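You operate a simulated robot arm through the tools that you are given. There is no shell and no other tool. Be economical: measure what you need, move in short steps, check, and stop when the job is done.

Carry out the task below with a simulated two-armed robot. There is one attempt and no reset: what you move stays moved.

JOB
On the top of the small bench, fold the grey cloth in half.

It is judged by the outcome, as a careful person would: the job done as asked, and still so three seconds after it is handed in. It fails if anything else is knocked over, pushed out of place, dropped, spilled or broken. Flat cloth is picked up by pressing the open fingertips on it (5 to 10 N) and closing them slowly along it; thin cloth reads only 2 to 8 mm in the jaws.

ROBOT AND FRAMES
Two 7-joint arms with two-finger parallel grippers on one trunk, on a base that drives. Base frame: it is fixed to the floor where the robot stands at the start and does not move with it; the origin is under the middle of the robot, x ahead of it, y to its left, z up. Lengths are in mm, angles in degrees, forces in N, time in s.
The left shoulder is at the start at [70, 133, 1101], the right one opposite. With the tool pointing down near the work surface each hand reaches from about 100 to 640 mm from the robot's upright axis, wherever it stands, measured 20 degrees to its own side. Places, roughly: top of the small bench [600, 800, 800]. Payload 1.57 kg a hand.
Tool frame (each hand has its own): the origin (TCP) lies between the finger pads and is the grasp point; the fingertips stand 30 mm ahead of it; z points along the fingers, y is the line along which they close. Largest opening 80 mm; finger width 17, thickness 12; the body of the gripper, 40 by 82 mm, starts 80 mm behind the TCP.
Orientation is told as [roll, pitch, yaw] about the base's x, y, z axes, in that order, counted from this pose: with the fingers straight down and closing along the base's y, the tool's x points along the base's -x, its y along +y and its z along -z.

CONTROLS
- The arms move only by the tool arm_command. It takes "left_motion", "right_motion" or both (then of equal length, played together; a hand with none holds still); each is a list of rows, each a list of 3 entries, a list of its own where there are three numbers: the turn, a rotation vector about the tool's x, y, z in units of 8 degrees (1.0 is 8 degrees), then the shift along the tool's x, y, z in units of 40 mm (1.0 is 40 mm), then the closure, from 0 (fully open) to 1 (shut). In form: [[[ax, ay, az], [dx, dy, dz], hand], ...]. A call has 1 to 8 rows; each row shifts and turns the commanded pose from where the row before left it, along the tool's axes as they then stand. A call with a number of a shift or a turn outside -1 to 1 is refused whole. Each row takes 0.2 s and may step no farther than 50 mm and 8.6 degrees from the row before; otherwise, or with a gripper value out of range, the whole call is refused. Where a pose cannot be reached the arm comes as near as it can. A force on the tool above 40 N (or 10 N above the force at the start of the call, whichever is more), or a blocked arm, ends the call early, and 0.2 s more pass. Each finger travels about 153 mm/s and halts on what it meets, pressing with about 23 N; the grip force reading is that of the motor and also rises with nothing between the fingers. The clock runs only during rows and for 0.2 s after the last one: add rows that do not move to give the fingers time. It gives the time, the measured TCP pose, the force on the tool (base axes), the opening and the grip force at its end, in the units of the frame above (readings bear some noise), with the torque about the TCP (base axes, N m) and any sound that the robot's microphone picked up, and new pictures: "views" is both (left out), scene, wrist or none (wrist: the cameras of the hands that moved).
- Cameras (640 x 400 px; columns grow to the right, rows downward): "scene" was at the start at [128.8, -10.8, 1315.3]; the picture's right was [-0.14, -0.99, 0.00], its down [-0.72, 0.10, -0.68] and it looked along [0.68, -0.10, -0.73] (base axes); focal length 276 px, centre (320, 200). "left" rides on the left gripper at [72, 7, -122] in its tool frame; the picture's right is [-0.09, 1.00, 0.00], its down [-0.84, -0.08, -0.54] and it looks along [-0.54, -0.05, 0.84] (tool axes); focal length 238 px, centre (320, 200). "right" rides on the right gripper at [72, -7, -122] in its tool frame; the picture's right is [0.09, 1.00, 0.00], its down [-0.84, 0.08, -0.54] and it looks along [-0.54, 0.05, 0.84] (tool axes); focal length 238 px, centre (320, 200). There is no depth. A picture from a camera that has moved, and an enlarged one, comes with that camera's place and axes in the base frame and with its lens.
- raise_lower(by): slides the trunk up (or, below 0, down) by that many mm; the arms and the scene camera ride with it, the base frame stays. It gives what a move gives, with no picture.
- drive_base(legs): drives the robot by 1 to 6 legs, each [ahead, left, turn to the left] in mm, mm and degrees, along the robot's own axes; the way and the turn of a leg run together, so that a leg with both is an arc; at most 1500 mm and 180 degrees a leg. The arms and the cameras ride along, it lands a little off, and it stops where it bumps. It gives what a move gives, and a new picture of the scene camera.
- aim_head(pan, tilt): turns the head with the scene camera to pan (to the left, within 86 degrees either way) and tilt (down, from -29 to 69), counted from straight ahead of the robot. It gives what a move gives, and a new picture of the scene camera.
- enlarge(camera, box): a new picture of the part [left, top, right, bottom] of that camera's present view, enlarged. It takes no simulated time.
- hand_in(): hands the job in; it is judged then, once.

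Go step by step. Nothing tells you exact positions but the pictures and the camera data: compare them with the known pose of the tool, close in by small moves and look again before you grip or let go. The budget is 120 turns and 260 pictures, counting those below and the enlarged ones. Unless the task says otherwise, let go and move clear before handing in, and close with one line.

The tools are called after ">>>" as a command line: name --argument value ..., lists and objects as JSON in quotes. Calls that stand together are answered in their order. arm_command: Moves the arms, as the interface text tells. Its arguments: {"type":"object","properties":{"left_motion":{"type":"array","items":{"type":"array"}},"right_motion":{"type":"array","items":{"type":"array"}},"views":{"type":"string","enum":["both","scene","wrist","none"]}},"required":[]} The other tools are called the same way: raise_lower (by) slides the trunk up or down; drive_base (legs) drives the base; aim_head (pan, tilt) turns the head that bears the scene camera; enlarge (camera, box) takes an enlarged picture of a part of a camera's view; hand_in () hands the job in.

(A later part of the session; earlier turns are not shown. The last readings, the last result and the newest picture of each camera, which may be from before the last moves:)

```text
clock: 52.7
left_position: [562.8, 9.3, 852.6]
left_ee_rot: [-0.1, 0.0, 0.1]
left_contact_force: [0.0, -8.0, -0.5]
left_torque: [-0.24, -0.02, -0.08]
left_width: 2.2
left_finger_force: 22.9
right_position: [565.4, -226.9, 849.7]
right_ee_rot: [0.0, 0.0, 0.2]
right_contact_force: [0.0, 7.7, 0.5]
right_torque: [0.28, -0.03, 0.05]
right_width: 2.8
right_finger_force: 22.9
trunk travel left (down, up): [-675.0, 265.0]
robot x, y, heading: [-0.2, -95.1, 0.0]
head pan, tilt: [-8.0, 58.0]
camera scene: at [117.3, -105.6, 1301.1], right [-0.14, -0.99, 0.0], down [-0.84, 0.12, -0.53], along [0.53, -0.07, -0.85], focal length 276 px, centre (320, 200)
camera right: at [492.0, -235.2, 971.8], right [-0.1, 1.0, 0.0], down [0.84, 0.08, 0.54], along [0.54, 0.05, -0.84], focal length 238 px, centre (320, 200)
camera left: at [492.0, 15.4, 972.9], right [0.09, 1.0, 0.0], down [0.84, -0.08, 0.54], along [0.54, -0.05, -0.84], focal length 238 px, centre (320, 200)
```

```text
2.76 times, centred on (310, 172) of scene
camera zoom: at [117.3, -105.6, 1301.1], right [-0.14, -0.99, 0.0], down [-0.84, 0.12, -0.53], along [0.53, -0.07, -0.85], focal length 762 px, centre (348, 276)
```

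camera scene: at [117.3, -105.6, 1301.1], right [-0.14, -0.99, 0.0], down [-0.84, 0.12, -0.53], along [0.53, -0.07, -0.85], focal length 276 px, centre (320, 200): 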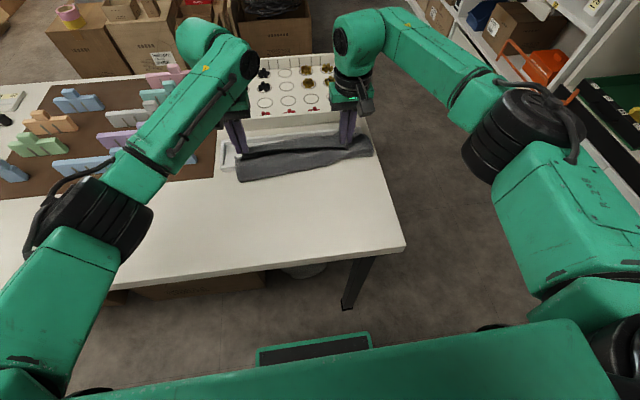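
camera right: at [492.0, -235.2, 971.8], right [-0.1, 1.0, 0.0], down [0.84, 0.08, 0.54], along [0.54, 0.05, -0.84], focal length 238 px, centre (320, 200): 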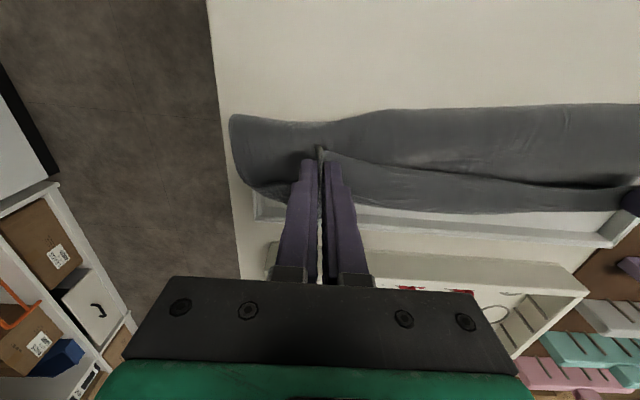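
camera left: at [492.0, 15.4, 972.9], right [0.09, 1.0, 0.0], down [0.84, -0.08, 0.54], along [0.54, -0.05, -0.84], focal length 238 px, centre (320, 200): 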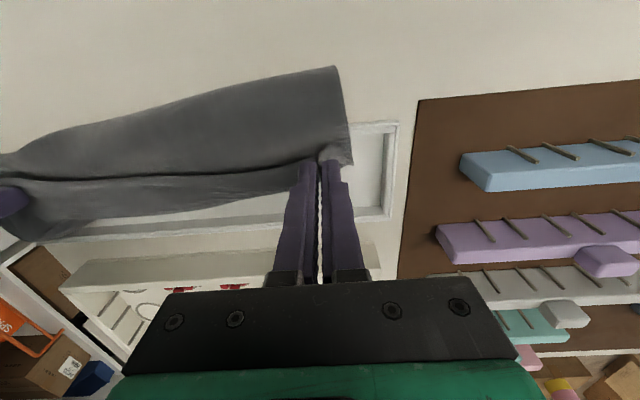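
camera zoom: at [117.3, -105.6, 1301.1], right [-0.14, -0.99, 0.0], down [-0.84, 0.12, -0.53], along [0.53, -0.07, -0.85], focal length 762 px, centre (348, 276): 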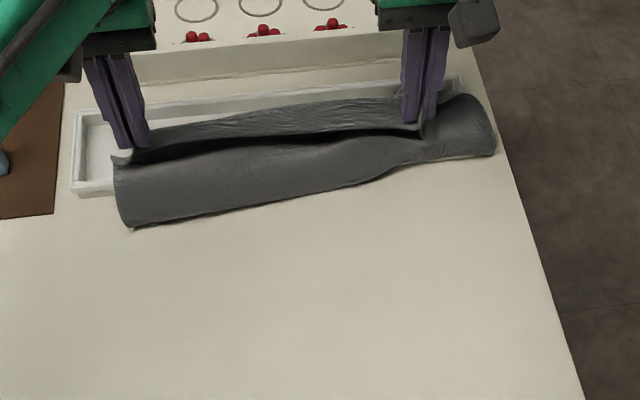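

The near edge is over the frame's window. I'll lower it to just above the surface and check before letting go.

>>> arm_command --left_motion '[[[0, 0, 0], [-0.15, 0, 0.3], 1], [[0, 0, 0], [0, 0, 0.3], 1], [[0, 0, 0], [0, 0, 0.1], 1], [[0, 0, 0], [0, 0, 0], 1]]' --right_motion '[[[0, 0, 0], [-0.1, 0, 0.3], 1], [[0, 0, 0], [0, 0, 0.3], 1], [[0, 0, 0], [0, 0, 0.04], 1], [[0, 0, 0], [0, 0, 0], 1]]' --views "wrist"

>>> enlarge --camera "scene" --box '[200, 100, 420, 245]'

```text
clock: 53.7
left_position: [570.3, 7.8, 824.7]
left_ee_rot: [-0.1, 0.0, 0.2]
left_contact_force: [-0.3, -6.5, 3.6]
left_torque: [-0.18, -0.01, -0.11]
left_width: 2.1
left_finger_force: 23.1
right_position: [569.2, -228.3, 824.0]
right_ee_rot: [0.0, -0.1, 0.3]
right_contact_force: [0.4, 6.7, 2.2]
right_torque: [0.21, -0.03, 0.05]
right_width: 2.8
right_finger_force: 23.1
trunk travel left (down, up): [-675.0, 265.0]
robot x, y, heading: [0.1, -99.3, 0.2]
head pan, tilt: [-8.0, 58.0]
camera right: at [495.8, -235.0, 946.4], right [-0.1, 1.0, 0.0], down [0.84, 0.08, 0.54], along [0.54, 0.05, -0.84], focal length 238 px, centre (320, 200)
camera left: at [498.7, 13.6, 944.4], right [0.09, 1.0, 0.0], down [0.84, -0.07, 0.54], along [0.54, -0.05, -0.84], focal length 238 px, centre (320, 200)
```

right: 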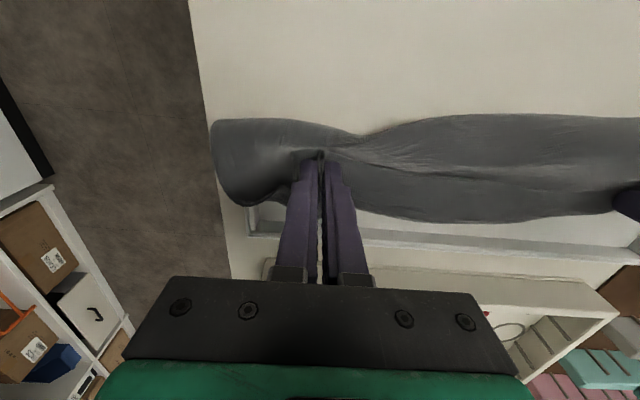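
left: 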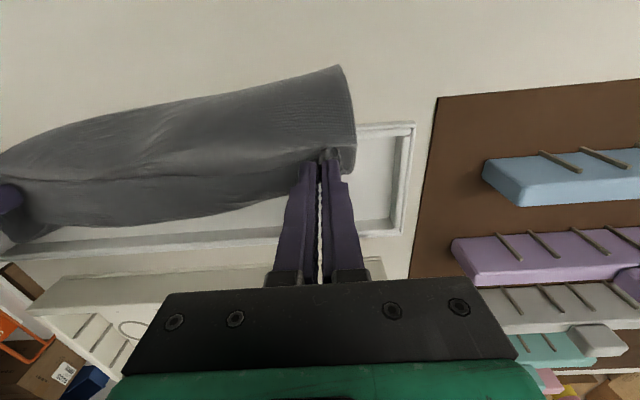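

```text
2.76 times, centred on (310, 172) of scene
camera zoom: at [117.4, -105.8, 1301.1], right [-0.14, -0.99, 0.0], down [-0.84, 0.12, -0.53], along [0.53, -0.07, -0.85], focal length 762 px, centre (348, 276)
```

zoom: 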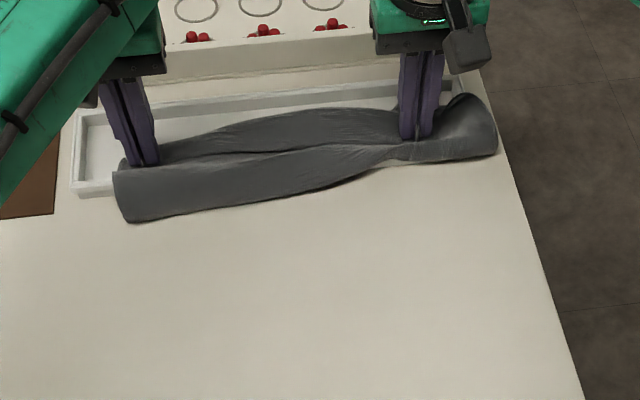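

Both corners rest on the far edge. I'll open slowly and rise straight up.

>>> arm_command --left_motion '[[[0, 0, 0], [0, 0, 0], 0.9], [[0, 0, 0], [0, 0, 0], 0.75], [[0, 0, 0], [0, 0, 0], 0.6], [[0, 0, 0], [0, 0, 0], 0.6], [[0, 0, 0], [0, 0, -0.5], 0.6], [[0, 0, 0], [0, 0, -0.8], 0.6], [[0, 0, 0], [0, 0, -0.8], 0.6], [[0, 0, 0], [0, 0, -0.8], 0.6]]' --right_motion '[[[0, 0, 0], [0, 0, 0], 0.9], [[0, 0, 0], [0, 0, 0], 0.75], [[0, 0, 0], [0, 0, 0], 0.6], [[0, 0, 0], [0, 0, 0], 0.6], [[0, 0, 0], [0, 0, -0.5], 0.6], [[0, 0, 0], [0, 0, -0.8], 0.6], [[0, 0, 0], [0, 0, -0.8], 0.6], [[0, 0, 0], [0, 0, -0.8], 0.6]]'

>>> enlarge --camera "scene" --box '[200, 100, 420, 245]'

```text
clock: 55.5
left_position: [570.7, 9.8, 939.7]
left_ee_rot: [0.0, 0.0, 0.1]
left_contact_force: [-0.1, -0.4, 0.9]
left_torque: [0.0, 0.0, 0.01]
left_width: 32.1
left_finger_force: 0.0
right_position: [565.2, -224.5, 940.1]
right_ee_rot: [-0.1, 0.0, 0.3]
right_contact_force: [0.5, -0.7, -0.6]
right_torque: [0.0, 0.0, 0.03]
right_width: 32.2
right_finger_force: 0.0
trunk travel left (down, up): [-675.0, 265.0]
robot x, y, heading: [1.7, -97.7, 0.1]
head pan, tilt: [-8.0, 58.0]
camera scene: at [117.3, -105.0, 1301.0], right [-0.14, -0.99, 0.0], down [-0.84, 0.11, -0.53], along [0.53, -0.07, -0.85], focal length 276 px, centre (320, 200)
camera right: at [491.6, -232.6, 1062.1], right [-0.1, 1.0, 0.0], down [0.84, 0.08, 0.54], along [0.54, 0.05, -0.84], focal length 238 px, centre (320, 200)
camera left: at [500.1, 16.1, 1060.2], right [0.09, 1.0, 0.0], down [0.84, -0.07, 0.54], along [0.54, -0.05, -0.84], focal length 238 px, centre (320, 200)
```

scene: 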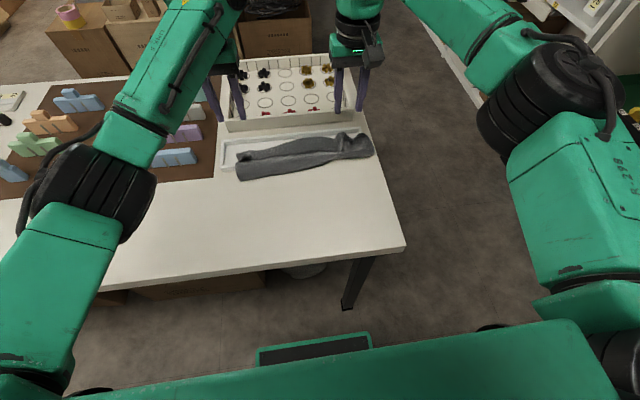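
right: 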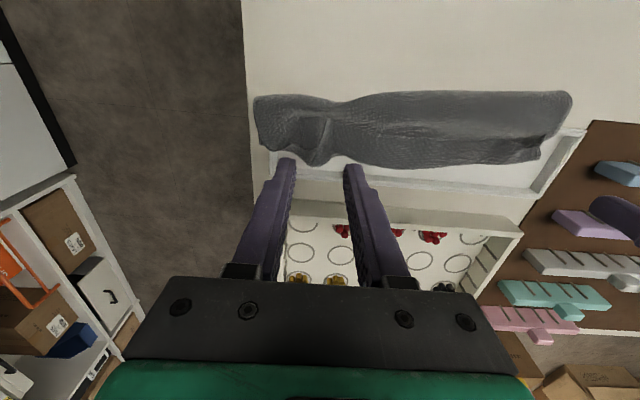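
left: 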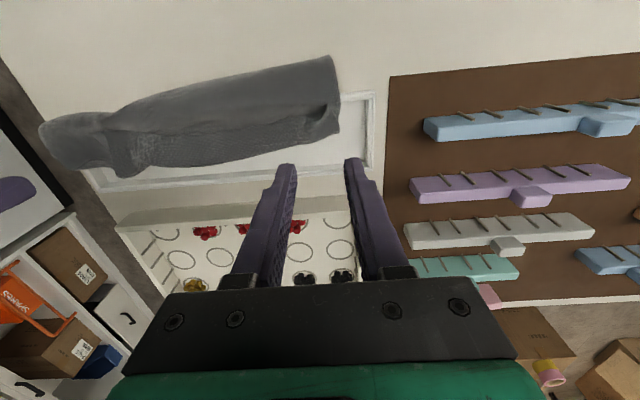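

```text
2.76 times, centred on (310, 172) of scene
camera zoom: at [117.3, -105.0, 1301.0], right [-0.14, -0.99, 0.0], down [-0.84, 0.11, -0.53], along [0.53, -0.07, -0.85], focal length 762 px, centre (348, 276)
```

zoom: 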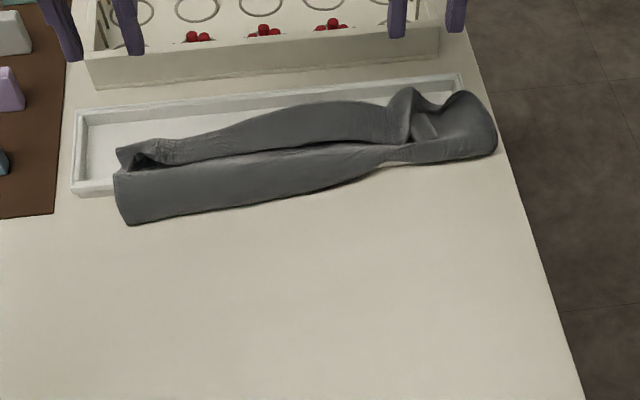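

The fold is down but lumpy, especially at the right end. I'll look closer from both wrists.

>>> enlarge --camera "left" --box '[20, 30, 400, 220]'

>>> enlarge --camera "right" --box '[240, 60, 600, 220]'

```text
1.68 times, centred on (210, 125) of left
camera zoom: at [500.1, 16.1, 1060.2], right [0.09, 1.0, 0.0], down [0.84, -0.07, 0.54], along [0.54, -0.05, -0.84], focal length 401 px, centre (505, 326)
```

zoom: 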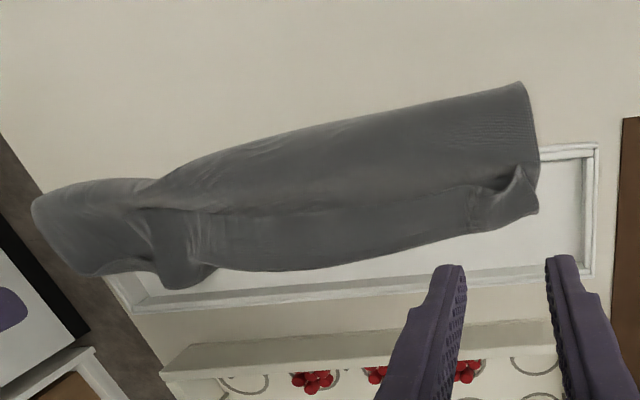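

```text
1.78 times, centred on (420, 140) of right
camera zoom: at [491.6, -232.6, 1062.1], right [-0.1, 1.0, 0.0], down [0.84, 0.08, 0.54], along [0.54, 0.05, -0.84], focal length 424 px, centre (142, 307)
```

zoom: 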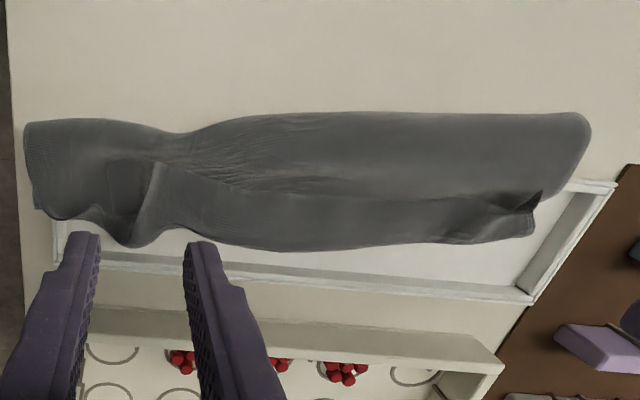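

>>> enlarge --camera "scene" --box '[310, 120, 390, 170]'

>>> enlarge --camera "scene" --box '[220, 130, 300, 190]'

```text
8.00 times, centred on (350, 145) of scene
camera zoom: at [117.3, -105.0, 1301.0], right [-0.14, -0.99, 0.0], down [-0.84, 0.11, -0.53], along [0.53, -0.07, -0.85], focal length 2211 px, centre (80, 640)
```

zoom: 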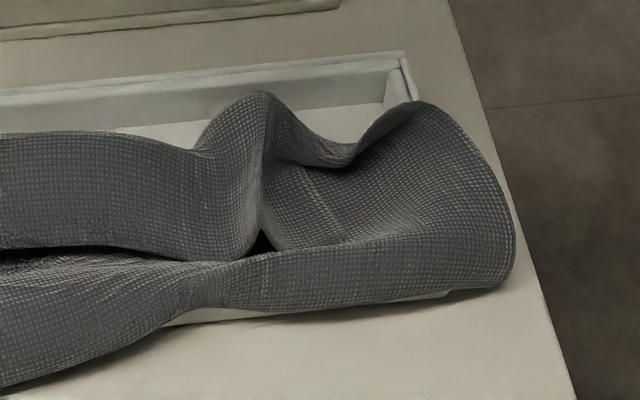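

```text
6.67 times, centred on (260, 160) of scene
camera zoom: at [117.3, -105.0, 1301.0], right [-0.14, -0.99, 0.0], down [-0.84, 0.11, -0.53], along [0.53, -0.07, -0.85], focal length 1843 px, centre (720, 467)
```

zoom: 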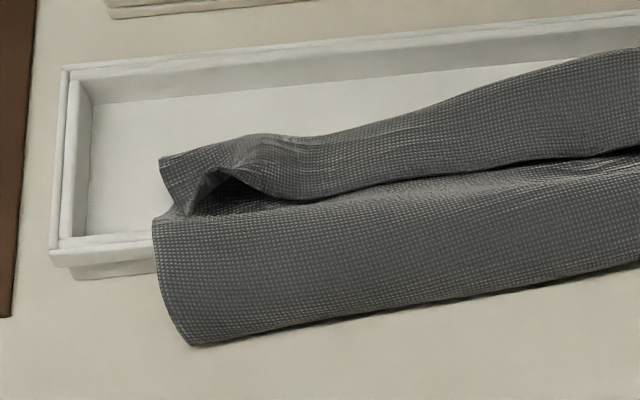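

The close view shows the cloth now lies over the front bar, so lifting has freed it from the frame. I'll pick it up by the two near-edge pleats, lift it clear, lay it flat in front of the frame and fold it properly there. Approaching the pleats.

>>> arm_command --left_motion '[[[0, 0, 0], [0, 0.1, 0.9], 0.4], [[0, 0, 0], [0, 0, 0.9], 0.4], [[0, 0, 0], [0, 0, 0.7], 0.4], [[0, 0, 0], [0, 0, 0], 0.4]]' --right_motion '[[[0, 0, 0], [-0.25, 0.1, 0.9], 0.4], [[0, 0, 0], [0, 0, 0.9], 0.4], [[0, 0, 0], [0, 0, 0.7], 0.4], [[0, 0, 0], [0, 0, 0], 0.4]]' --views "wrist"

>>> enlarge --camera "left" --box '[180, 80, 420, 300]'

>>> enlarge --camera "right" --box '[200, 80, 440, 300]'

```text
clock: 56.5
left_position: [568.6, 10.3, 839.1]
left_ee_rot: [0.1, -0.1, 0.2]
left_contact_force: [0.3, 0.4, -0.6]
left_torque: [-0.03, 0.06, 0.01]
left_width: 47.9
left_finger_force: 0.1
right_position: [578.2, -224.7, 839.0]
right_ee_rot: [0.0, 0.0, 0.2]
right_contact_force: [-0.6, 0.2, -0.3]
right_torque: [0.02, 0.0, -0.01]
right_width: 48.1
right_finger_force: 0.1
trunk travel left (down, up): [-675.0, 265.0]
robot x, y, heading: [-2.0, -96.3, 0.3]
head pan, tilt: [-8.0, 58.0]
camera right: at [504.8, -231.7, 961.5], right [-0.1, 1.0, 0.0], down [0.84, 0.08, 0.54], along [0.54, 0.05, -0.84], focal length 238 px, centre (320, 200)
camera left: at [497.4, 17.3, 959.5], right [0.09, 1.0, 0.0], down [0.84, -0.07, 0.54], along [0.54, -0.05, -0.84], focal length 238 px, centre (320, 200)
```

right: 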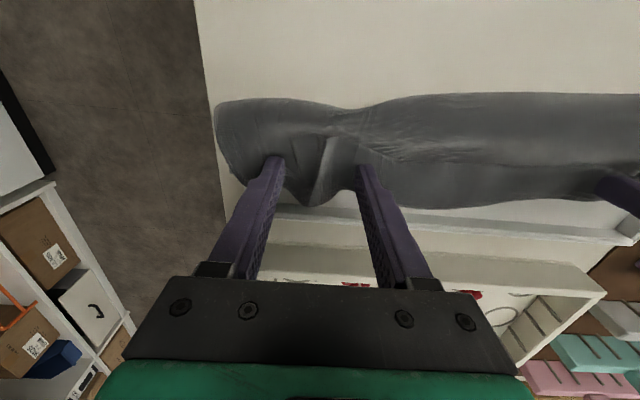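
left: 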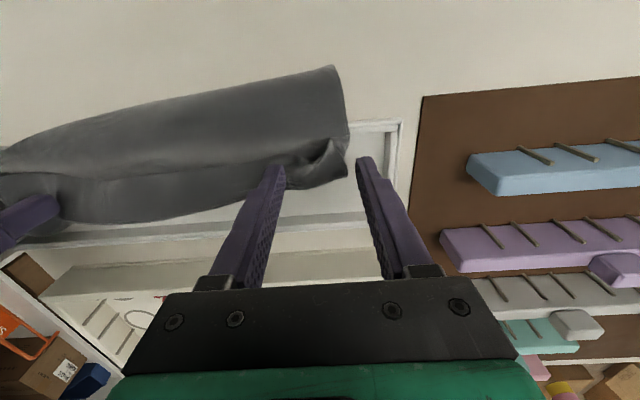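

```text
1.82 times, centred on (300, 190) of left
camera zoom: at [497.4, 17.3, 959.5], right [0.09, 1.0, 0.0], down [0.84, -0.07, 0.54], along [0.54, -0.05, -0.84], focal length 433 px, centre (356, 218)
```

zoom: 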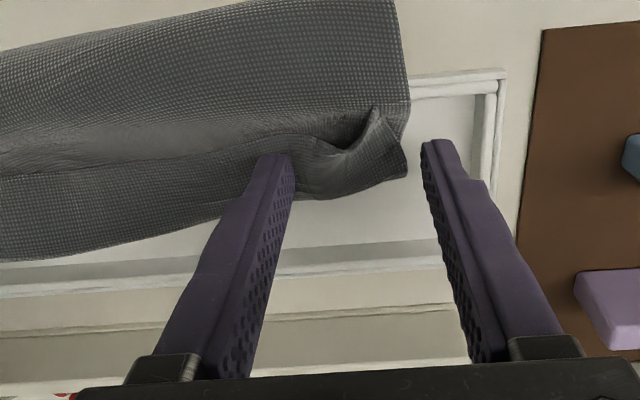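

```text
1.82 times, centred on (320, 190) of right
camera zoom: at [504.8, -231.7, 961.5], right [-0.1, 1.0, 0.0], down [0.84, 0.08, 0.54], along [0.54, 0.05, -0.84], focal length 433 px, centre (320, 218)
```

zoom: 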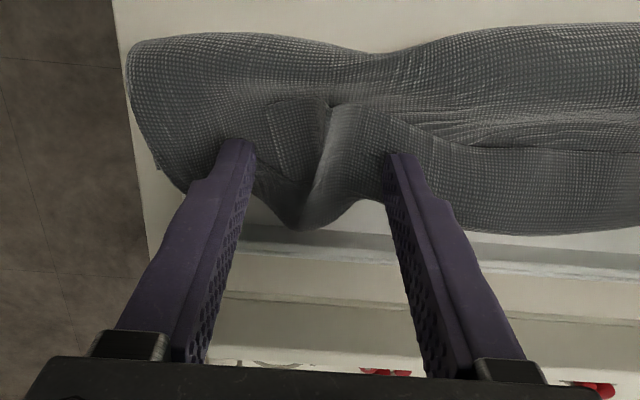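

Both pleats are between the fingers. Lowering 20 mm and closing.

>>> arm_command --left_motion '[[[0, 0, 0], [0, 0, 0.25], 0.4], [[0, 0, 0], [0, 0, 0.2], 0.4], [[0, 0, 0], [0, 0, 0.05], 0.5], [[0, 0, 0], [0, 0, 0], 0.6], [[0, 0, 0], [0, 0, 0], 0.75], [[0, 0, 0], [0, 0, 0], 0.9], [[0, 0, 0], [0, 0, 0], 1], [[0, 0, 0], [0, 0, 0], 1]]' --right_motion '[[[0, 0, 0], [0, 0, 0.25], 0.4], [[0, 0, 0], [0, 0, 0.2], 0.4], [[0, 0, 0], [0, 0, 0.05], 0.5], [[0, 0, 0], [0, 0, 0], 0.6], [[0, 0, 0], [0, 0, 0], 0.75], [[0, 0, 0], [0, 0, 0], 0.9], [[0, 0, 0], [0, 0, 0], 1], [[0, 0, 0], [0, 0, 0], 1]]' --views "wrist"

```text
clock: 58.3
left_position: [567.5, 10.7, 819.8]
left_ee_rot: [-0.1, -0.2, 0.1]
left_contact_force: [3.7, -5.5, 6.2]
left_torque: [-0.23, -0.12, -0.04]
left_width: 4.3
left_finger_force: 23.1
right_position: [577.4, -224.1, 820.7]
right_ee_rot: [0.2, -0.1, 0.3]
right_contact_force: [0.1, 4.9, 7.4]
right_torque: [0.13, -0.03, 0.01]
right_width: 3.3
right_finger_force: 22.7
trunk travel left (down, up): [-675.0, 265.0]
robot x, y, heading: [-1.0, -99.9, 0.2]
head pan, tilt: [-8.0, 58.0]
camera right: at [505.2, -231.3, 941.5], right [-0.1, 1.0, 0.0], down [0.84, 0.08, 0.54], along [0.54, 0.05, -0.84], focal length 238 px, centre (320, 200)
camera left: at [495.7, 17.2, 940.2], right [0.09, 1.0, 0.0], down [0.84, -0.07, 0.55], along [0.54, -0.05, -0.84], focal length 238 px, centre (320, 200)
```

right: 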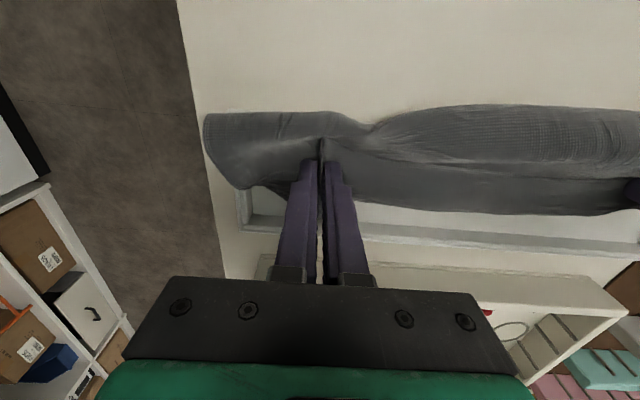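
left: 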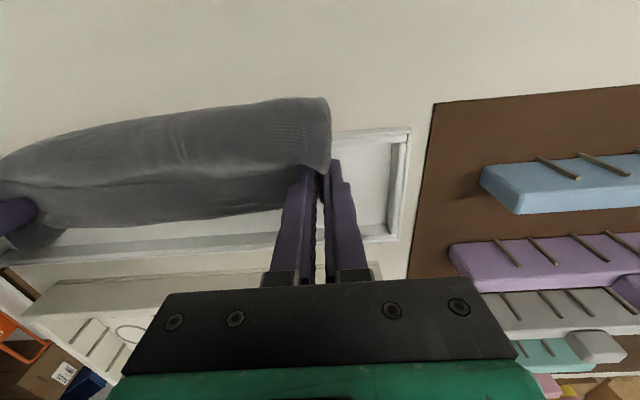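

Both hold cloth (4.3 and 3.3 mm). Lifting slowly and watching the forces.

>>> arm_command --left_motion '[[[0, 0, 0], [0, 0, -0.5], 1], [[0, 0, 0], [0, 0, -0.6], 1], [[0, 0, 0], [0, 0, -0.6], 1], [[0, 0, 0], [0, 0, -0.6], 1], [[0, 0, 0], [0, 0, -0.6], 1], [[0, 0, 0], [0, 0, 0], 1]]' --right_motion '[[[0, 0, 0], [0, 0, -0.5], 1], [[0, 0, 0], [0, 0, -0.6], 1], [[0, 0, 0], [0, 0, -0.6], 1], [[0, 0, 0], [0, 0, -0.6], 1], [[0, 0, 0], [0, 0, -0.6], 1], [[0, 0, 0], [0, 0, 0], 1]]'

>>> enlarge --camera "scene" --box '[200, 90, 420, 235]'

```text
clock: 59.7
left_position: [570.2, 10.4, 934.0]
left_ee_rot: [0.1, 0.1, 0.2]
left_contact_force: [-0.9, -5.0, -0.2]
left_torque: [-0.14, 0.02, -0.09]
left_width: 2.0
left_finger_force: 22.9
right_position: [581.1, -224.2, 935.0]
right_ee_rot: [0.0, 0.2, 0.2]
right_contact_force: [-4.0, 2.4, -8.0]
right_torque: [0.07, 0.3, -0.04]
right_width: 3.5
right_finger_force: 22.7
trunk travel left (down, up): [-675.0, 265.0]
robot x, y, heading: [-1.0, -93.2, 0.1]
head pan, tilt: [-8.0, 58.0]
camera scene: at [119.5, -107.3, 1300.7], right [-0.14, -0.99, 0.0], down [-0.84, 0.12, -0.53], along [0.52, -0.07, -0.85], focal length 276 px, centre (320, 200)
camera right: at [507.4, -231.7, 1057.1], right [-0.1, 1.0, 0.0], down [0.84, 0.08, 0.54], along [0.54, 0.05, -0.84], focal length 238 px, centre (320, 200)
camera left: at [499.3, 16.7, 1054.9], right [0.09, 1.0, 0.0], down [0.84, -0.08, 0.54], along [0.54, -0.05, -0.84], focal length 238 px, centre (320, 200)
```

scene: 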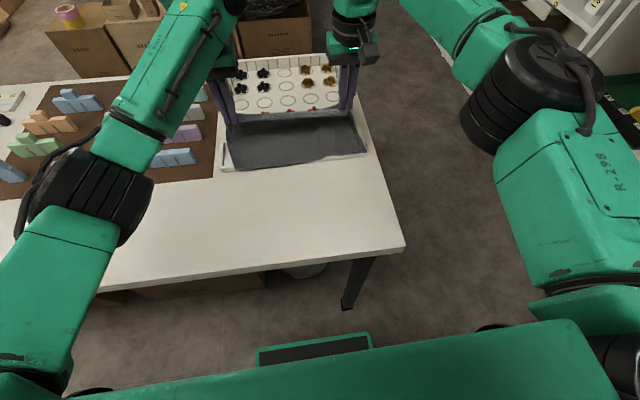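
right: 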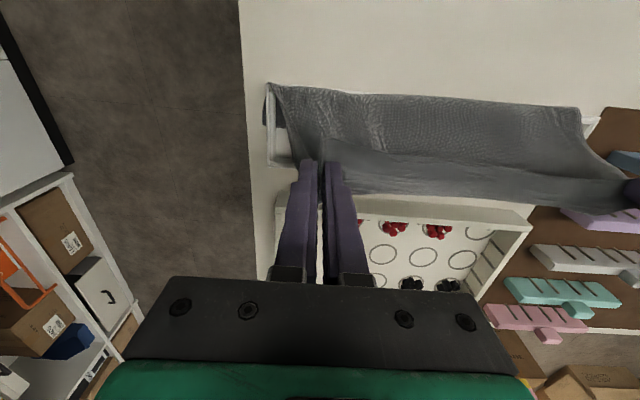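
left: 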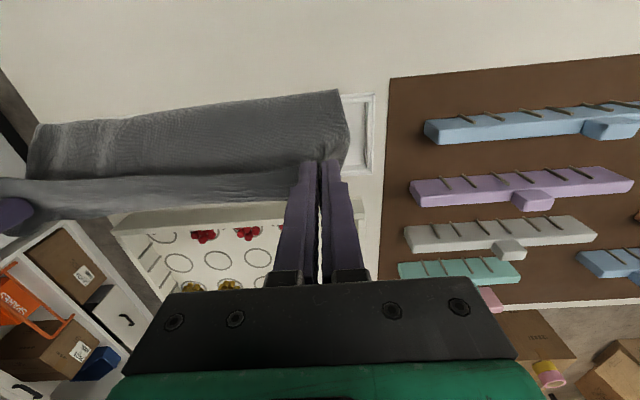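

```text
2.76 times, centred on (310, 162) of scene
camera zoom: at [119.5, -107.3, 1300.7], right [-0.14, -0.99, 0.0], down [-0.84, 0.12, -0.53], along [0.52, -0.07, -0.85], focal length 762 px, centre (348, 303)
```

zoom: 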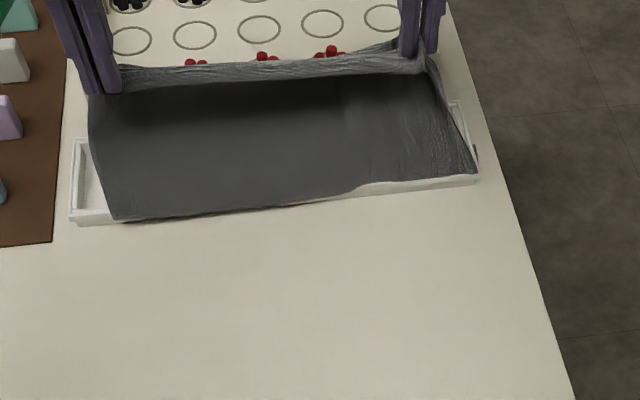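

The left side is slack, and the right side pulls about 9 N. I'll lift a further 80 mm, slightly towards the robot.

>>> arm_command --left_motion '[[[0, 0, 0], [0.2, 0, -0.5], 1], [[0, 0, 0], [0.2, 0, -0.5], 1], [[0, 0, 0], [0.2, 0, -0.5], 1], [[0, 0, 0], [0.2, 0, -0.5], 1], [[0, 0, 0], [0, 0, 0], 1]]' --right_motion '[[[0, 0, 0], [0.2, 0, -0.5], 1], [[0, 0, 0], [0.2, 0, -0.5], 1], [[0, 0, 0], [0.2, 0, -0.5], 1], [[0, 0, 0], [0.2, 0, -0.5], 1], [[0, 0, 0], [0, 0, 0], 1]]'

>>> enlarge --camera "scene" --box '[200, 70, 420, 215]'

```text
clock: 60.9
left_position: [545.6, 12.4, 1007.0]
left_ee_rot: [0.1, 0.8, 0.1]
left_contact_force: [-3.6, -3.3, -33.9]
left_torque: [-0.32, 0.41, 0.02]
left_width: 1.8
left_finger_force: 22.9
right_position: [554.4, -227.2, 1009.0]
right_ee_rot: [-0.1, 0.7, 0.1]
right_contact_force: [-1.7, 1.2, -30.3]
right_torque: [-0.01, -0.2, -0.04]
right_width: 2.6
right_finger_force: 22.7
trunk travel left (down, up): [-675.0, 265.0]
robot x, y, heading: [-2.7, -100.4, 0.1]
head pan, tilt: [-8.0, 58.0]
camera scene: at [129.3, -106.7, 1299.2], right [-0.14, -0.99, 0.0], down [-0.85, 0.12, -0.52], along [0.52, -0.07, -0.85], focal length 276 px, centre (320, 200)
camera right: at [482.6, -233.5, 1132.0], right [-0.09, 1.0, 0.0], down [0.84, 0.08, 0.53], along [0.53, 0.05, -0.85], focal length 238 px, centre (320, 200)
camera left: at [475.3, 17.3, 1128.9], right [0.09, 1.0, 0.0], down [0.84, -0.08, 0.53], along [0.53, -0.05, -0.85], focal length 238 px, centre (320, 200)
```

scene: 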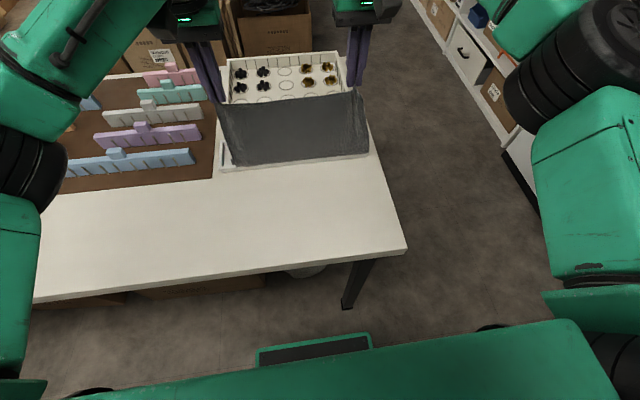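
right: 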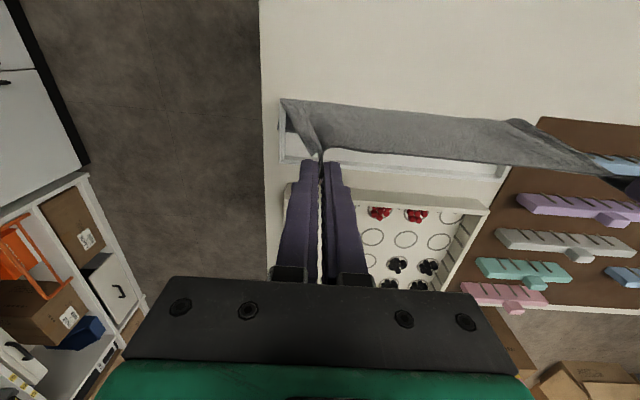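
left: 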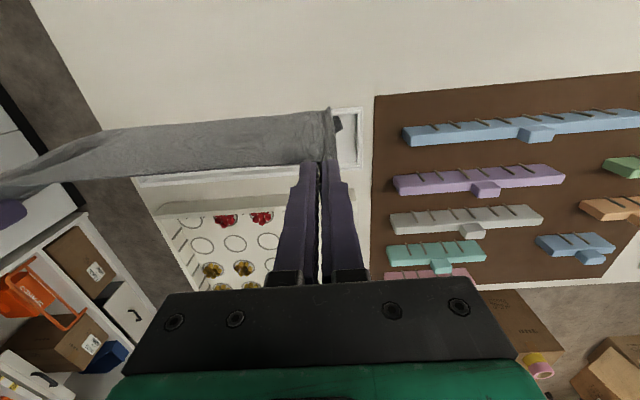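

```text
2.76 times, centred on (310, 142) of scene
camera zoom: at [129.3, -106.7, 1299.2], right [-0.14, -0.99, 0.0], down [-0.85, 0.12, -0.52], along [0.52, -0.07, -0.85], focal length 762 px, centre (348, 359)
```

zoom: 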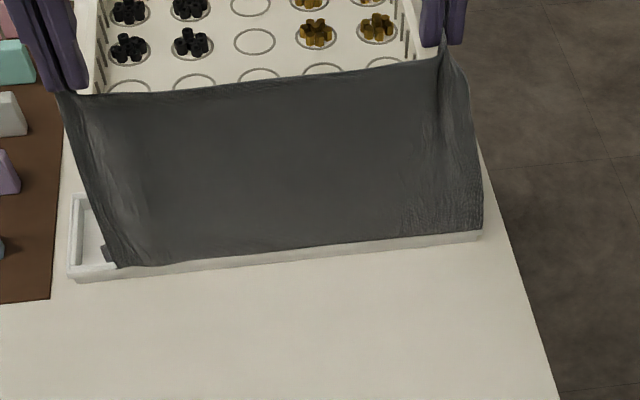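

The cloth is still caught behind the bar: its far strip is drawn against the inside of the bar wall. Pulling from the far side of the bar should let it come straight up. I'll move the hands to about x=615, then lift.

>>> arm_command --left_motion '[[[0, 0, 0], [-0.8, 0, 0.6], 1], [[0, 0, 0], [-0.8, 0, 0], 1], [[0, 0, 0], [-0.3, 0, 0], 1], [[0, 0, 0], [0, 0, 0], 1], [[0, 0, 0], [0, 0, -0.3], 1], [[0, 0, 0], [0, 0, -0.3], 1], [[0, 0, 0], [0, 0, 0], 1]]' --right_motion '[[[0, 0, 0], [-0.7, 0, 0.6], 1], [[0, 0, 0], [-0.7, 0, 0], 1], [[0, 0, 0], [-0.25, 0, 0], 1], [[0, 0, 0], [0, 0, 0], 1], [[0, 0, 0], [0, 0, -0.3], 1], [[0, 0, 0], [0, 0, -0.3], 1], [[0, 0, 0], [0, 0, 0], 1]]'

>>> enlarge --camera "scene" --box '[200, 70, 420, 215]'

```text
clock: 62.5
left_position: [599.9, 8.7, 1009.1]
left_ee_rot: [0.0, 0.1, 0.1]
left_contact_force: [-0.7, -4.9, -0.9]
left_torque: [-0.18, 0.06, -0.03]
left_width: 1.8
left_finger_force: 22.9
left hand out of reach, approached as far as the arm can: row 3
right_position: [591.3, -226.1, 1005.8]
right_ee_rot: [0.1, 0.2, 0.3]
right_contact_force: [-7.8, 1.4, -30.4]
right_torque: [0.0, 0.05, -0.02]
right_width: 1.9
right_finger_force: 23.2
right hand out of reach, approached as far as the arm can: row 2, 3, 6
trunk travel left (down, up): [-675.0, 265.0]
robot x, y, heading: [0.4, -95.5, 0.1]
head pan, tilt: [-8.0, 58.0]
camera scene: at [122.7, -107.6, 1300.2], right [-0.14, -0.99, 0.0], down [-0.84, 0.12, -0.53], along [0.52, -0.07, -0.85], focal length 276 px, centre (320, 200)
camera right: at [518.4, -233.9, 1129.9], right [-0.1, 1.0, 0.0], down [0.84, 0.08, 0.54], along [0.54, 0.05, -0.84], focal length 238 px, centre (320, 200)
camera left: at [529.5, 15.2, 1130.2], right [0.09, 1.0, 0.0], down [0.84, -0.08, 0.54], along [0.54, -0.05, -0.84], focal length 238 px, centre (320, 200)
```

scene: 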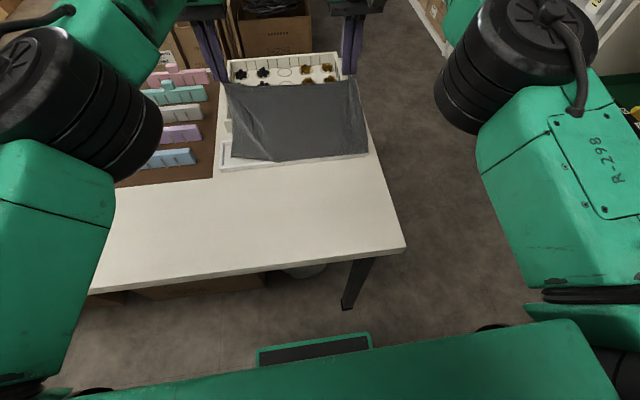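
right: 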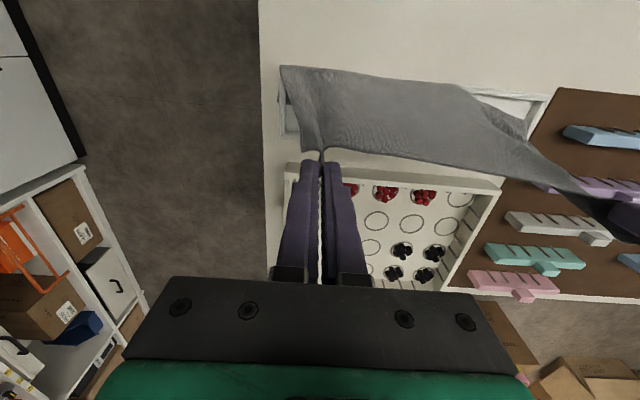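
left: 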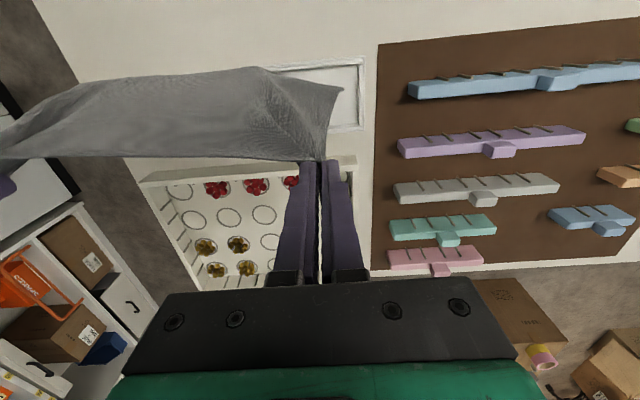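

```text
2.76 times, centred on (310, 142) of scene
camera zoom: at [122.7, -107.6, 1300.2], right [-0.14, -0.99, 0.0], down [-0.84, 0.12, -0.53], along [0.52, -0.07, -0.85], focal length 762 px, centre (348, 359)
```

zoom: 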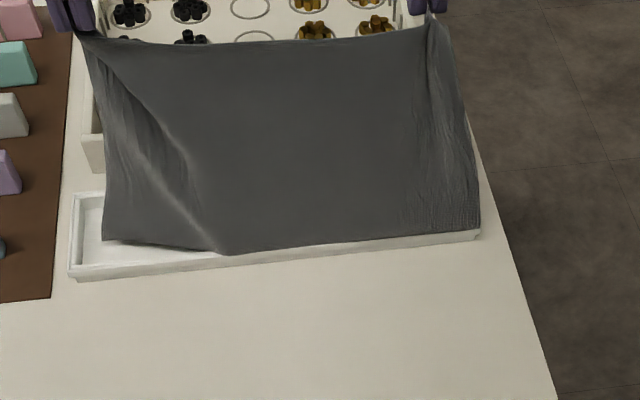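

The left part has come free over the bar; only the right part is still caught. I'll peel on from the left, and work the right hand lower, further over, then up again.

>>> arm_command --left_motion '[[[0, 0, 0], [0, -0.3, -0.5], 1], [[0, 0, 0], [0, -0.3, -0.5], 1], [[0, 0, 0], [0, 0, 0], 1], [[0, 0, 0], [0, 0, 0], 1], [[0, 0, 0], [0, 0, 0], 1], [[0, 0, 0], [0, 0, 0], 1]]' --right_motion '[[[0, 0, 0], [-0.4, 0, 0.8], 1], [[0, 0, 0], [-0.6, 0, 0.2], 1], [[0, 0, 0], [0, 0, 0], 1], [[0, 0, 0], [0, 0, -0.5], 1], [[0, 0, 0], [0.1, 0, -0.5], 1], [[0, 0, 0], [0, 0, 0], 1]]' --views "scene"

>>> enlarge --camera "scene" --box '[200, 70, 420, 215]'

```text
clock: 63.9
left_position: [591.5, 2.6, 1030.0]
left_ee_rot: [0.1, 0.2, 0.2]
left_contact_force: [-0.2, -0.4, -2.7]
left_torque: [-0.01, 0.04, 0.0]
left_width: 2.0
left_finger_force: 23.2
left hand out of reach, approached as far as the arm can: row 1, 2
right_position: [588.3, -220.7, 1013.1]
right_ee_rot: [-0.1, 0.5, 0.2]
right_contact_force: [-7.1, -2.9, -30.9]
right_torque: [-0.07, 0.06, 0.02]
right_width: 2.1
right_finger_force: 23.5
right hand out of reach, approached as far as the arm can: row 1, 2, 4
trunk travel left (down, up): [-675.0, 265.0]
robot x, y, heading: [1.3, -96.5, 0.1]
head pan, tilt: [-8.0, 58.0]
camera scene: at [122.0, -107.5, 1300.2], right [-0.14, -0.99, 0.0], down [-0.84, 0.12, -0.53], along [0.52, -0.07, -0.85], focal length 276 px, centre (320, 200)
```

scene: 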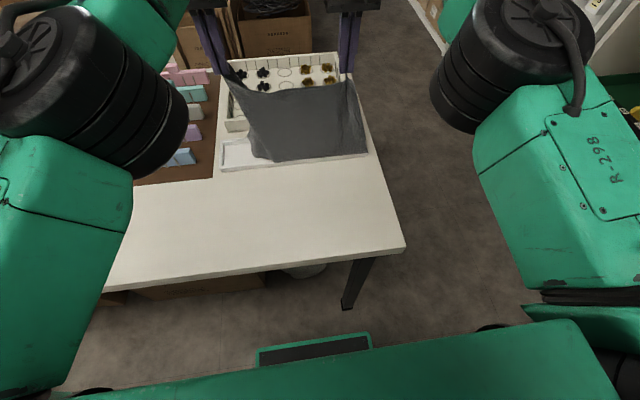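

```text
2.76 times, centred on (310, 142) of scene
camera zoom: at [122.0, -107.5, 1300.2], right [-0.14, -0.99, 0.0], down [-0.84, 0.12, -0.53], along [0.52, -0.07, -0.85], focal length 762 px, centre (348, 359)
```

zoom: 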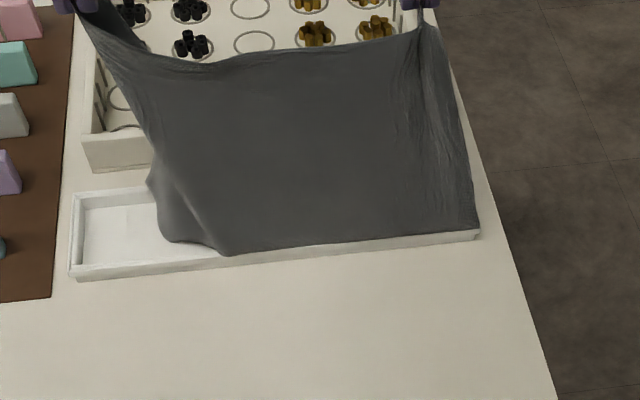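

The free part is growing from the left. For more reach I'll slacken the right hand and drive the base 30 mm ahead; there is room before the bench edge.

>>> arm_command --right_motion '[[[0, 0, 0], [0, 0, 0.7], 1], [[0, 0, 0], [0, 0, 0.7], 1], [[0, 0, 0], [0, 0, 0], 1]]' --views "none"

>>> drive_base --legs '[[30, 0, 0]]'

```text
clock: 64.7
left_position: [587.7, 3.7, 1029.5]
left_ee_rot: [0.1, 0.0, 0.2]
left_contact_force: [-2.0, 0.4, -2.9]
left_torque: [-0.05, 0.07, -0.01]
left_width: 2.1
left_finger_force: 23.5
right_position: [587.0, -218.3, 965.5]
right_ee_rot: [0.0, 0.0, 0.2]
right_contact_force: [-0.3, 0.8, 0.6]
right_torque: [0.02, -0.02, 0.0]
right_width: 2.2
right_finger_force: 23.0
trunk travel left (down, up): [-675.0, 265.0]
robot x, y, heading: [-1.1, -96.8, 0.3]
head pan, tilt: [-8.0, 58.0]
```

```text
clock: 65.5
left_position: [614.8, 2.9, 1033.4]
left_ee_rot: [0.0, -0.1, 0.2]
left_contact_force: [-3.1, -2.4, -6.2]
left_torque: [-0.1, 0.17, -0.06]
left_width: 1.9
left_finger_force: 23.1
right_position: [613.9, -217.8, 966.3]
right_ee_rot: [0.0, -0.2, 0.2]
right_contact_force: [-0.1, 0.7, 0.0]
right_torque: [-0.04, -0.04, -0.01]
right_width: 1.9
right_finger_force: 22.9
trunk travel left (down, up): [-675.0, 265.0]
robot x, y, heading: [25.9, -90.0, 0.2]
head pan, tilt: [-8.0, 58.0]
camera scene: at [144.0, -106.0, 1301.3], right [-0.14, -0.99, 0.0], down [-0.84, 0.12, -0.53], along [0.53, -0.07, -0.85], focal length 276 px, centre (320, 200)
```

scene: 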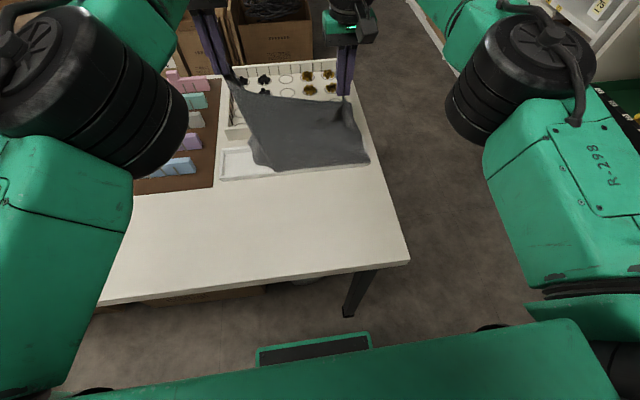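

>>> arm_command --left_motion '[[[0, 0, 0], [0, -0.3, -0.1], 1], [[0, 0, 0], [0, -0.3, -0.1], 1], [[0, 0, 0], [0, -0.3, 0], 1], [[0, 0, 0], [0, 0, 0], 1], [[0, 0, 0], [0, 0, 0], 1]]' --right_motion '[[[0, 0, 0], [0, 0, -0.3], 1], [[0, 0, 0], [0, 0, -0.3], 1], [[0, 0, 0], [0, 0, -0.3], 1], [[0, 0, 0], [0, 0, -0.2], 1], [[0, 0, 0], [0, 0, 0], 1]]' --views "scene"

>>> enlarge --camera "scene" --box '[200, 70, 420, 215]'

```text
clock: 66.7
left_position: [615.3, -27.2, 1034.4]
left_ee_rot: [0.2, 0.0, 0.2]
left_contact_force: [-1.8, -0.6, -5.1]
left_torque: [-0.01, 0.12, -0.02]
left_width: 2.1
left_finger_force: 23.1
left hand out of reach, approached as far as the arm can: row 2
right_position: [617.7, -219.3, 1006.2]
right_ee_rot: [0.0, 0.3, 0.2]
right_contact_force: [-11.6, -1.8, -25.6]
right_torque: [-0.02, 0.34, -0.01]
right_width: 2.0
right_finger_force: 23.0
trunk travel left (down, up): [-675.0, 265.0]
robot x, y, heading: [33.4, -96.7, 0.2]
head pan, tilt: [-8.0, 58.0]
camera scene: at [149.7, -107.4, 1300.5], right [-0.14, -0.99, 0.0], down [-0.84, 0.12, -0.53], along [0.52, -0.07, -0.85], focal length 276 px, centre (320, 200)
```

scene: 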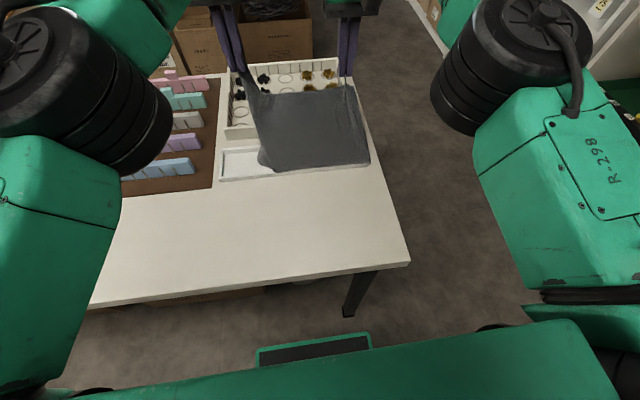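

```text
2.76 times, centred on (310, 142) of scene
camera zoom: at [149.7, -107.4, 1300.5], right [-0.14, -0.99, 0.0], down [-0.84, 0.12, -0.53], along [0.52, -0.07, -0.85], focal length 762 px, centre (348, 359)
```

zoom: 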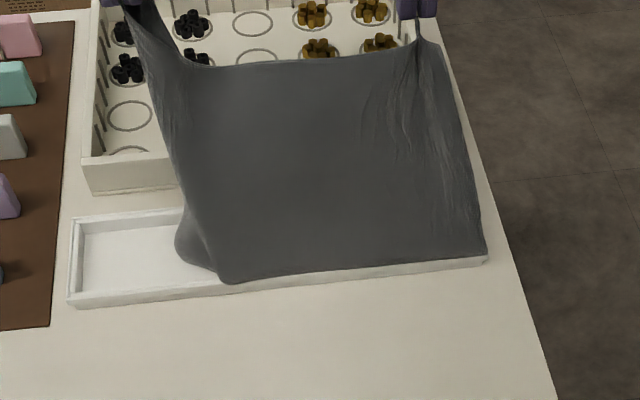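

>>> enlarge --camera "right" --box '[220, 20, 520, 210]'

>>> enlarge --camera "scene" --box '[325, 130, 385, 175]'

>>> enlarge --camera "left" --box '[0, 20, 400, 220]'

```text
2.11 times, centred on (370, 115) of right
camera zoom: at [545.1, -226.2, 1128.9], right [-0.1, 1.0, 0.0], down [0.84, 0.08, 0.54], along [0.54, 0.05, -0.84], focal length 502 px, centre (215, 379)
```

zoom: 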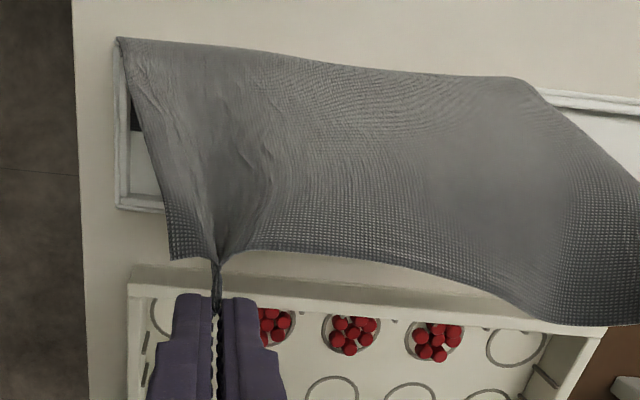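

```text
8.89 times, centred on (355, 152) of scene
camera zoom: at [149.7, -107.4, 1300.5], right [-0.14, -0.99, 0.0], down [-0.84, 0.12, -0.53], along [0.52, -0.07, -0.85], focal length 2457 px, centre (9, 622)
```

zoom: 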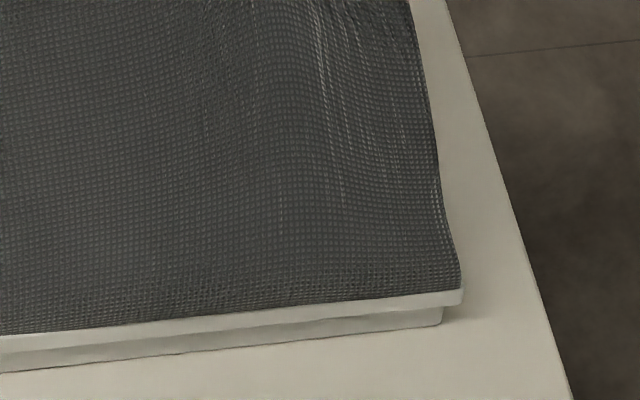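

```text
1.60 times, centred on (200, 120) of left
camera zoom: at [543.2, -20.8, 1155.5], right [0.09, 1.0, 0.0], down [0.84, -0.08, 0.54], along [0.54, -0.05, -0.84], focal length 381 px, centre (512, 328)
```

zoom: 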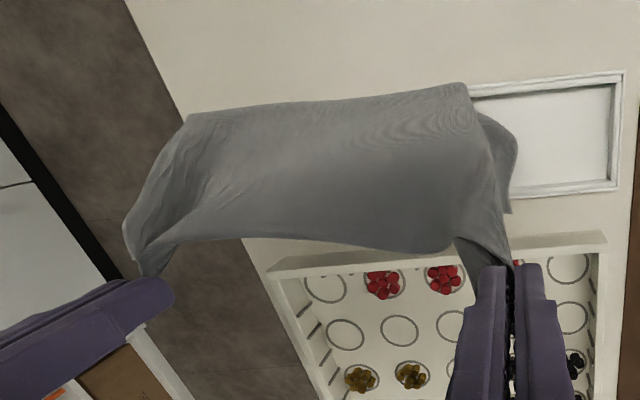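

The far strip still sits under the rim from about y=-45 rightwards. I'll slacken the right hand, swing the left hand to the right and raise the trunk, so the pull concentrates where the peeling stopped.

>>> arm_command --left_motion '[[[0, 0, 0], [0, -0.5, 0.2], 1], [[0, 0, 0], [0, -0.5, 0.2], 1], [[0, 0, 0], [0, -0.3, 0], 1], [[0, 0, 0], [0, 0, 0], 1]]' --right_motion '[[[0, 0, 0], [0, -0.2, 0.8], 1], [[0, 0, 0], [0, -0.3, 0.8], 1], [[0, 0, 0], [0, -0.3, 0.3], 1], [[0, 0, 0], [0, 0, 0], 1]]' --views "none"

>>> raise_lower --by 45

>>> enlarge --camera "scene" --box '[200, 70, 420, 215]'

```text
clock: 67.7
left_position: [603.9, -73.4, 1018.5]
left_ee_rot: [-0.1, 0.0, 0.2]
left_contact_force: [0.4, -0.3, 0.2]
left_torque: [0.0, 0.0, -0.02]
left_width: 1.9
left_finger_force: 22.7
left hand out of reach, approached as far as the arm can: row 1
right_position: [619.1, -248.5, 932.5]
right_ee_rot: [0.0, -0.1, 0.3]
right_contact_force: [0.2, -0.5, 0.0]
right_torque: [0.0, 0.0, 0.01]
right_width: 1.9
right_finger_force: 22.9
trunk travel left (down, up): [-675.0, 265.0]
robot x, y, heading: [31.1, -95.3, 0.6]
head pan, tilt: [-8.0, 58.0]
```

```text
clock: 68.6
left_position: [604.3, -73.4, 1062.6]
left_ee_rot: [0.0, 0.3, 0.3]
left_contact_force: [-4.4, 0.5, -11.5]
left_torque: [0.03, 0.19, -0.03]
left_width: 1.9
left_finger_force: 22.9
right_position: [618.7, -249.3, 977.3]
right_ee_rot: [0.0, 0.0, 0.1]
right_contact_force: [0.5, -0.5, 0.4]
right_torque: [0.03, 0.04, 0.01]
right_width: 2.0
right_finger_force: 23.0
trunk travel left (down, up): [-720.0, 220.0]
robot x, y, heading: [34.4, -98.3, 0.3]
head pan, tilt: [-8.0, 58.0]
```

```text
2.76 times, centred on (310, 142) of scene
camera zoom: at [149.2, -105.6, 1345.8], right [-0.14, -0.99, 0.0], down [-0.84, 0.11, -0.53], along [0.52, -0.07, -0.85], focal length 762 px, centre (348, 359)
```

zoom: 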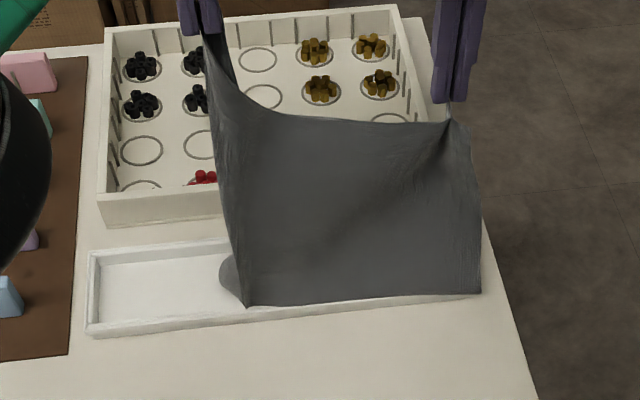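

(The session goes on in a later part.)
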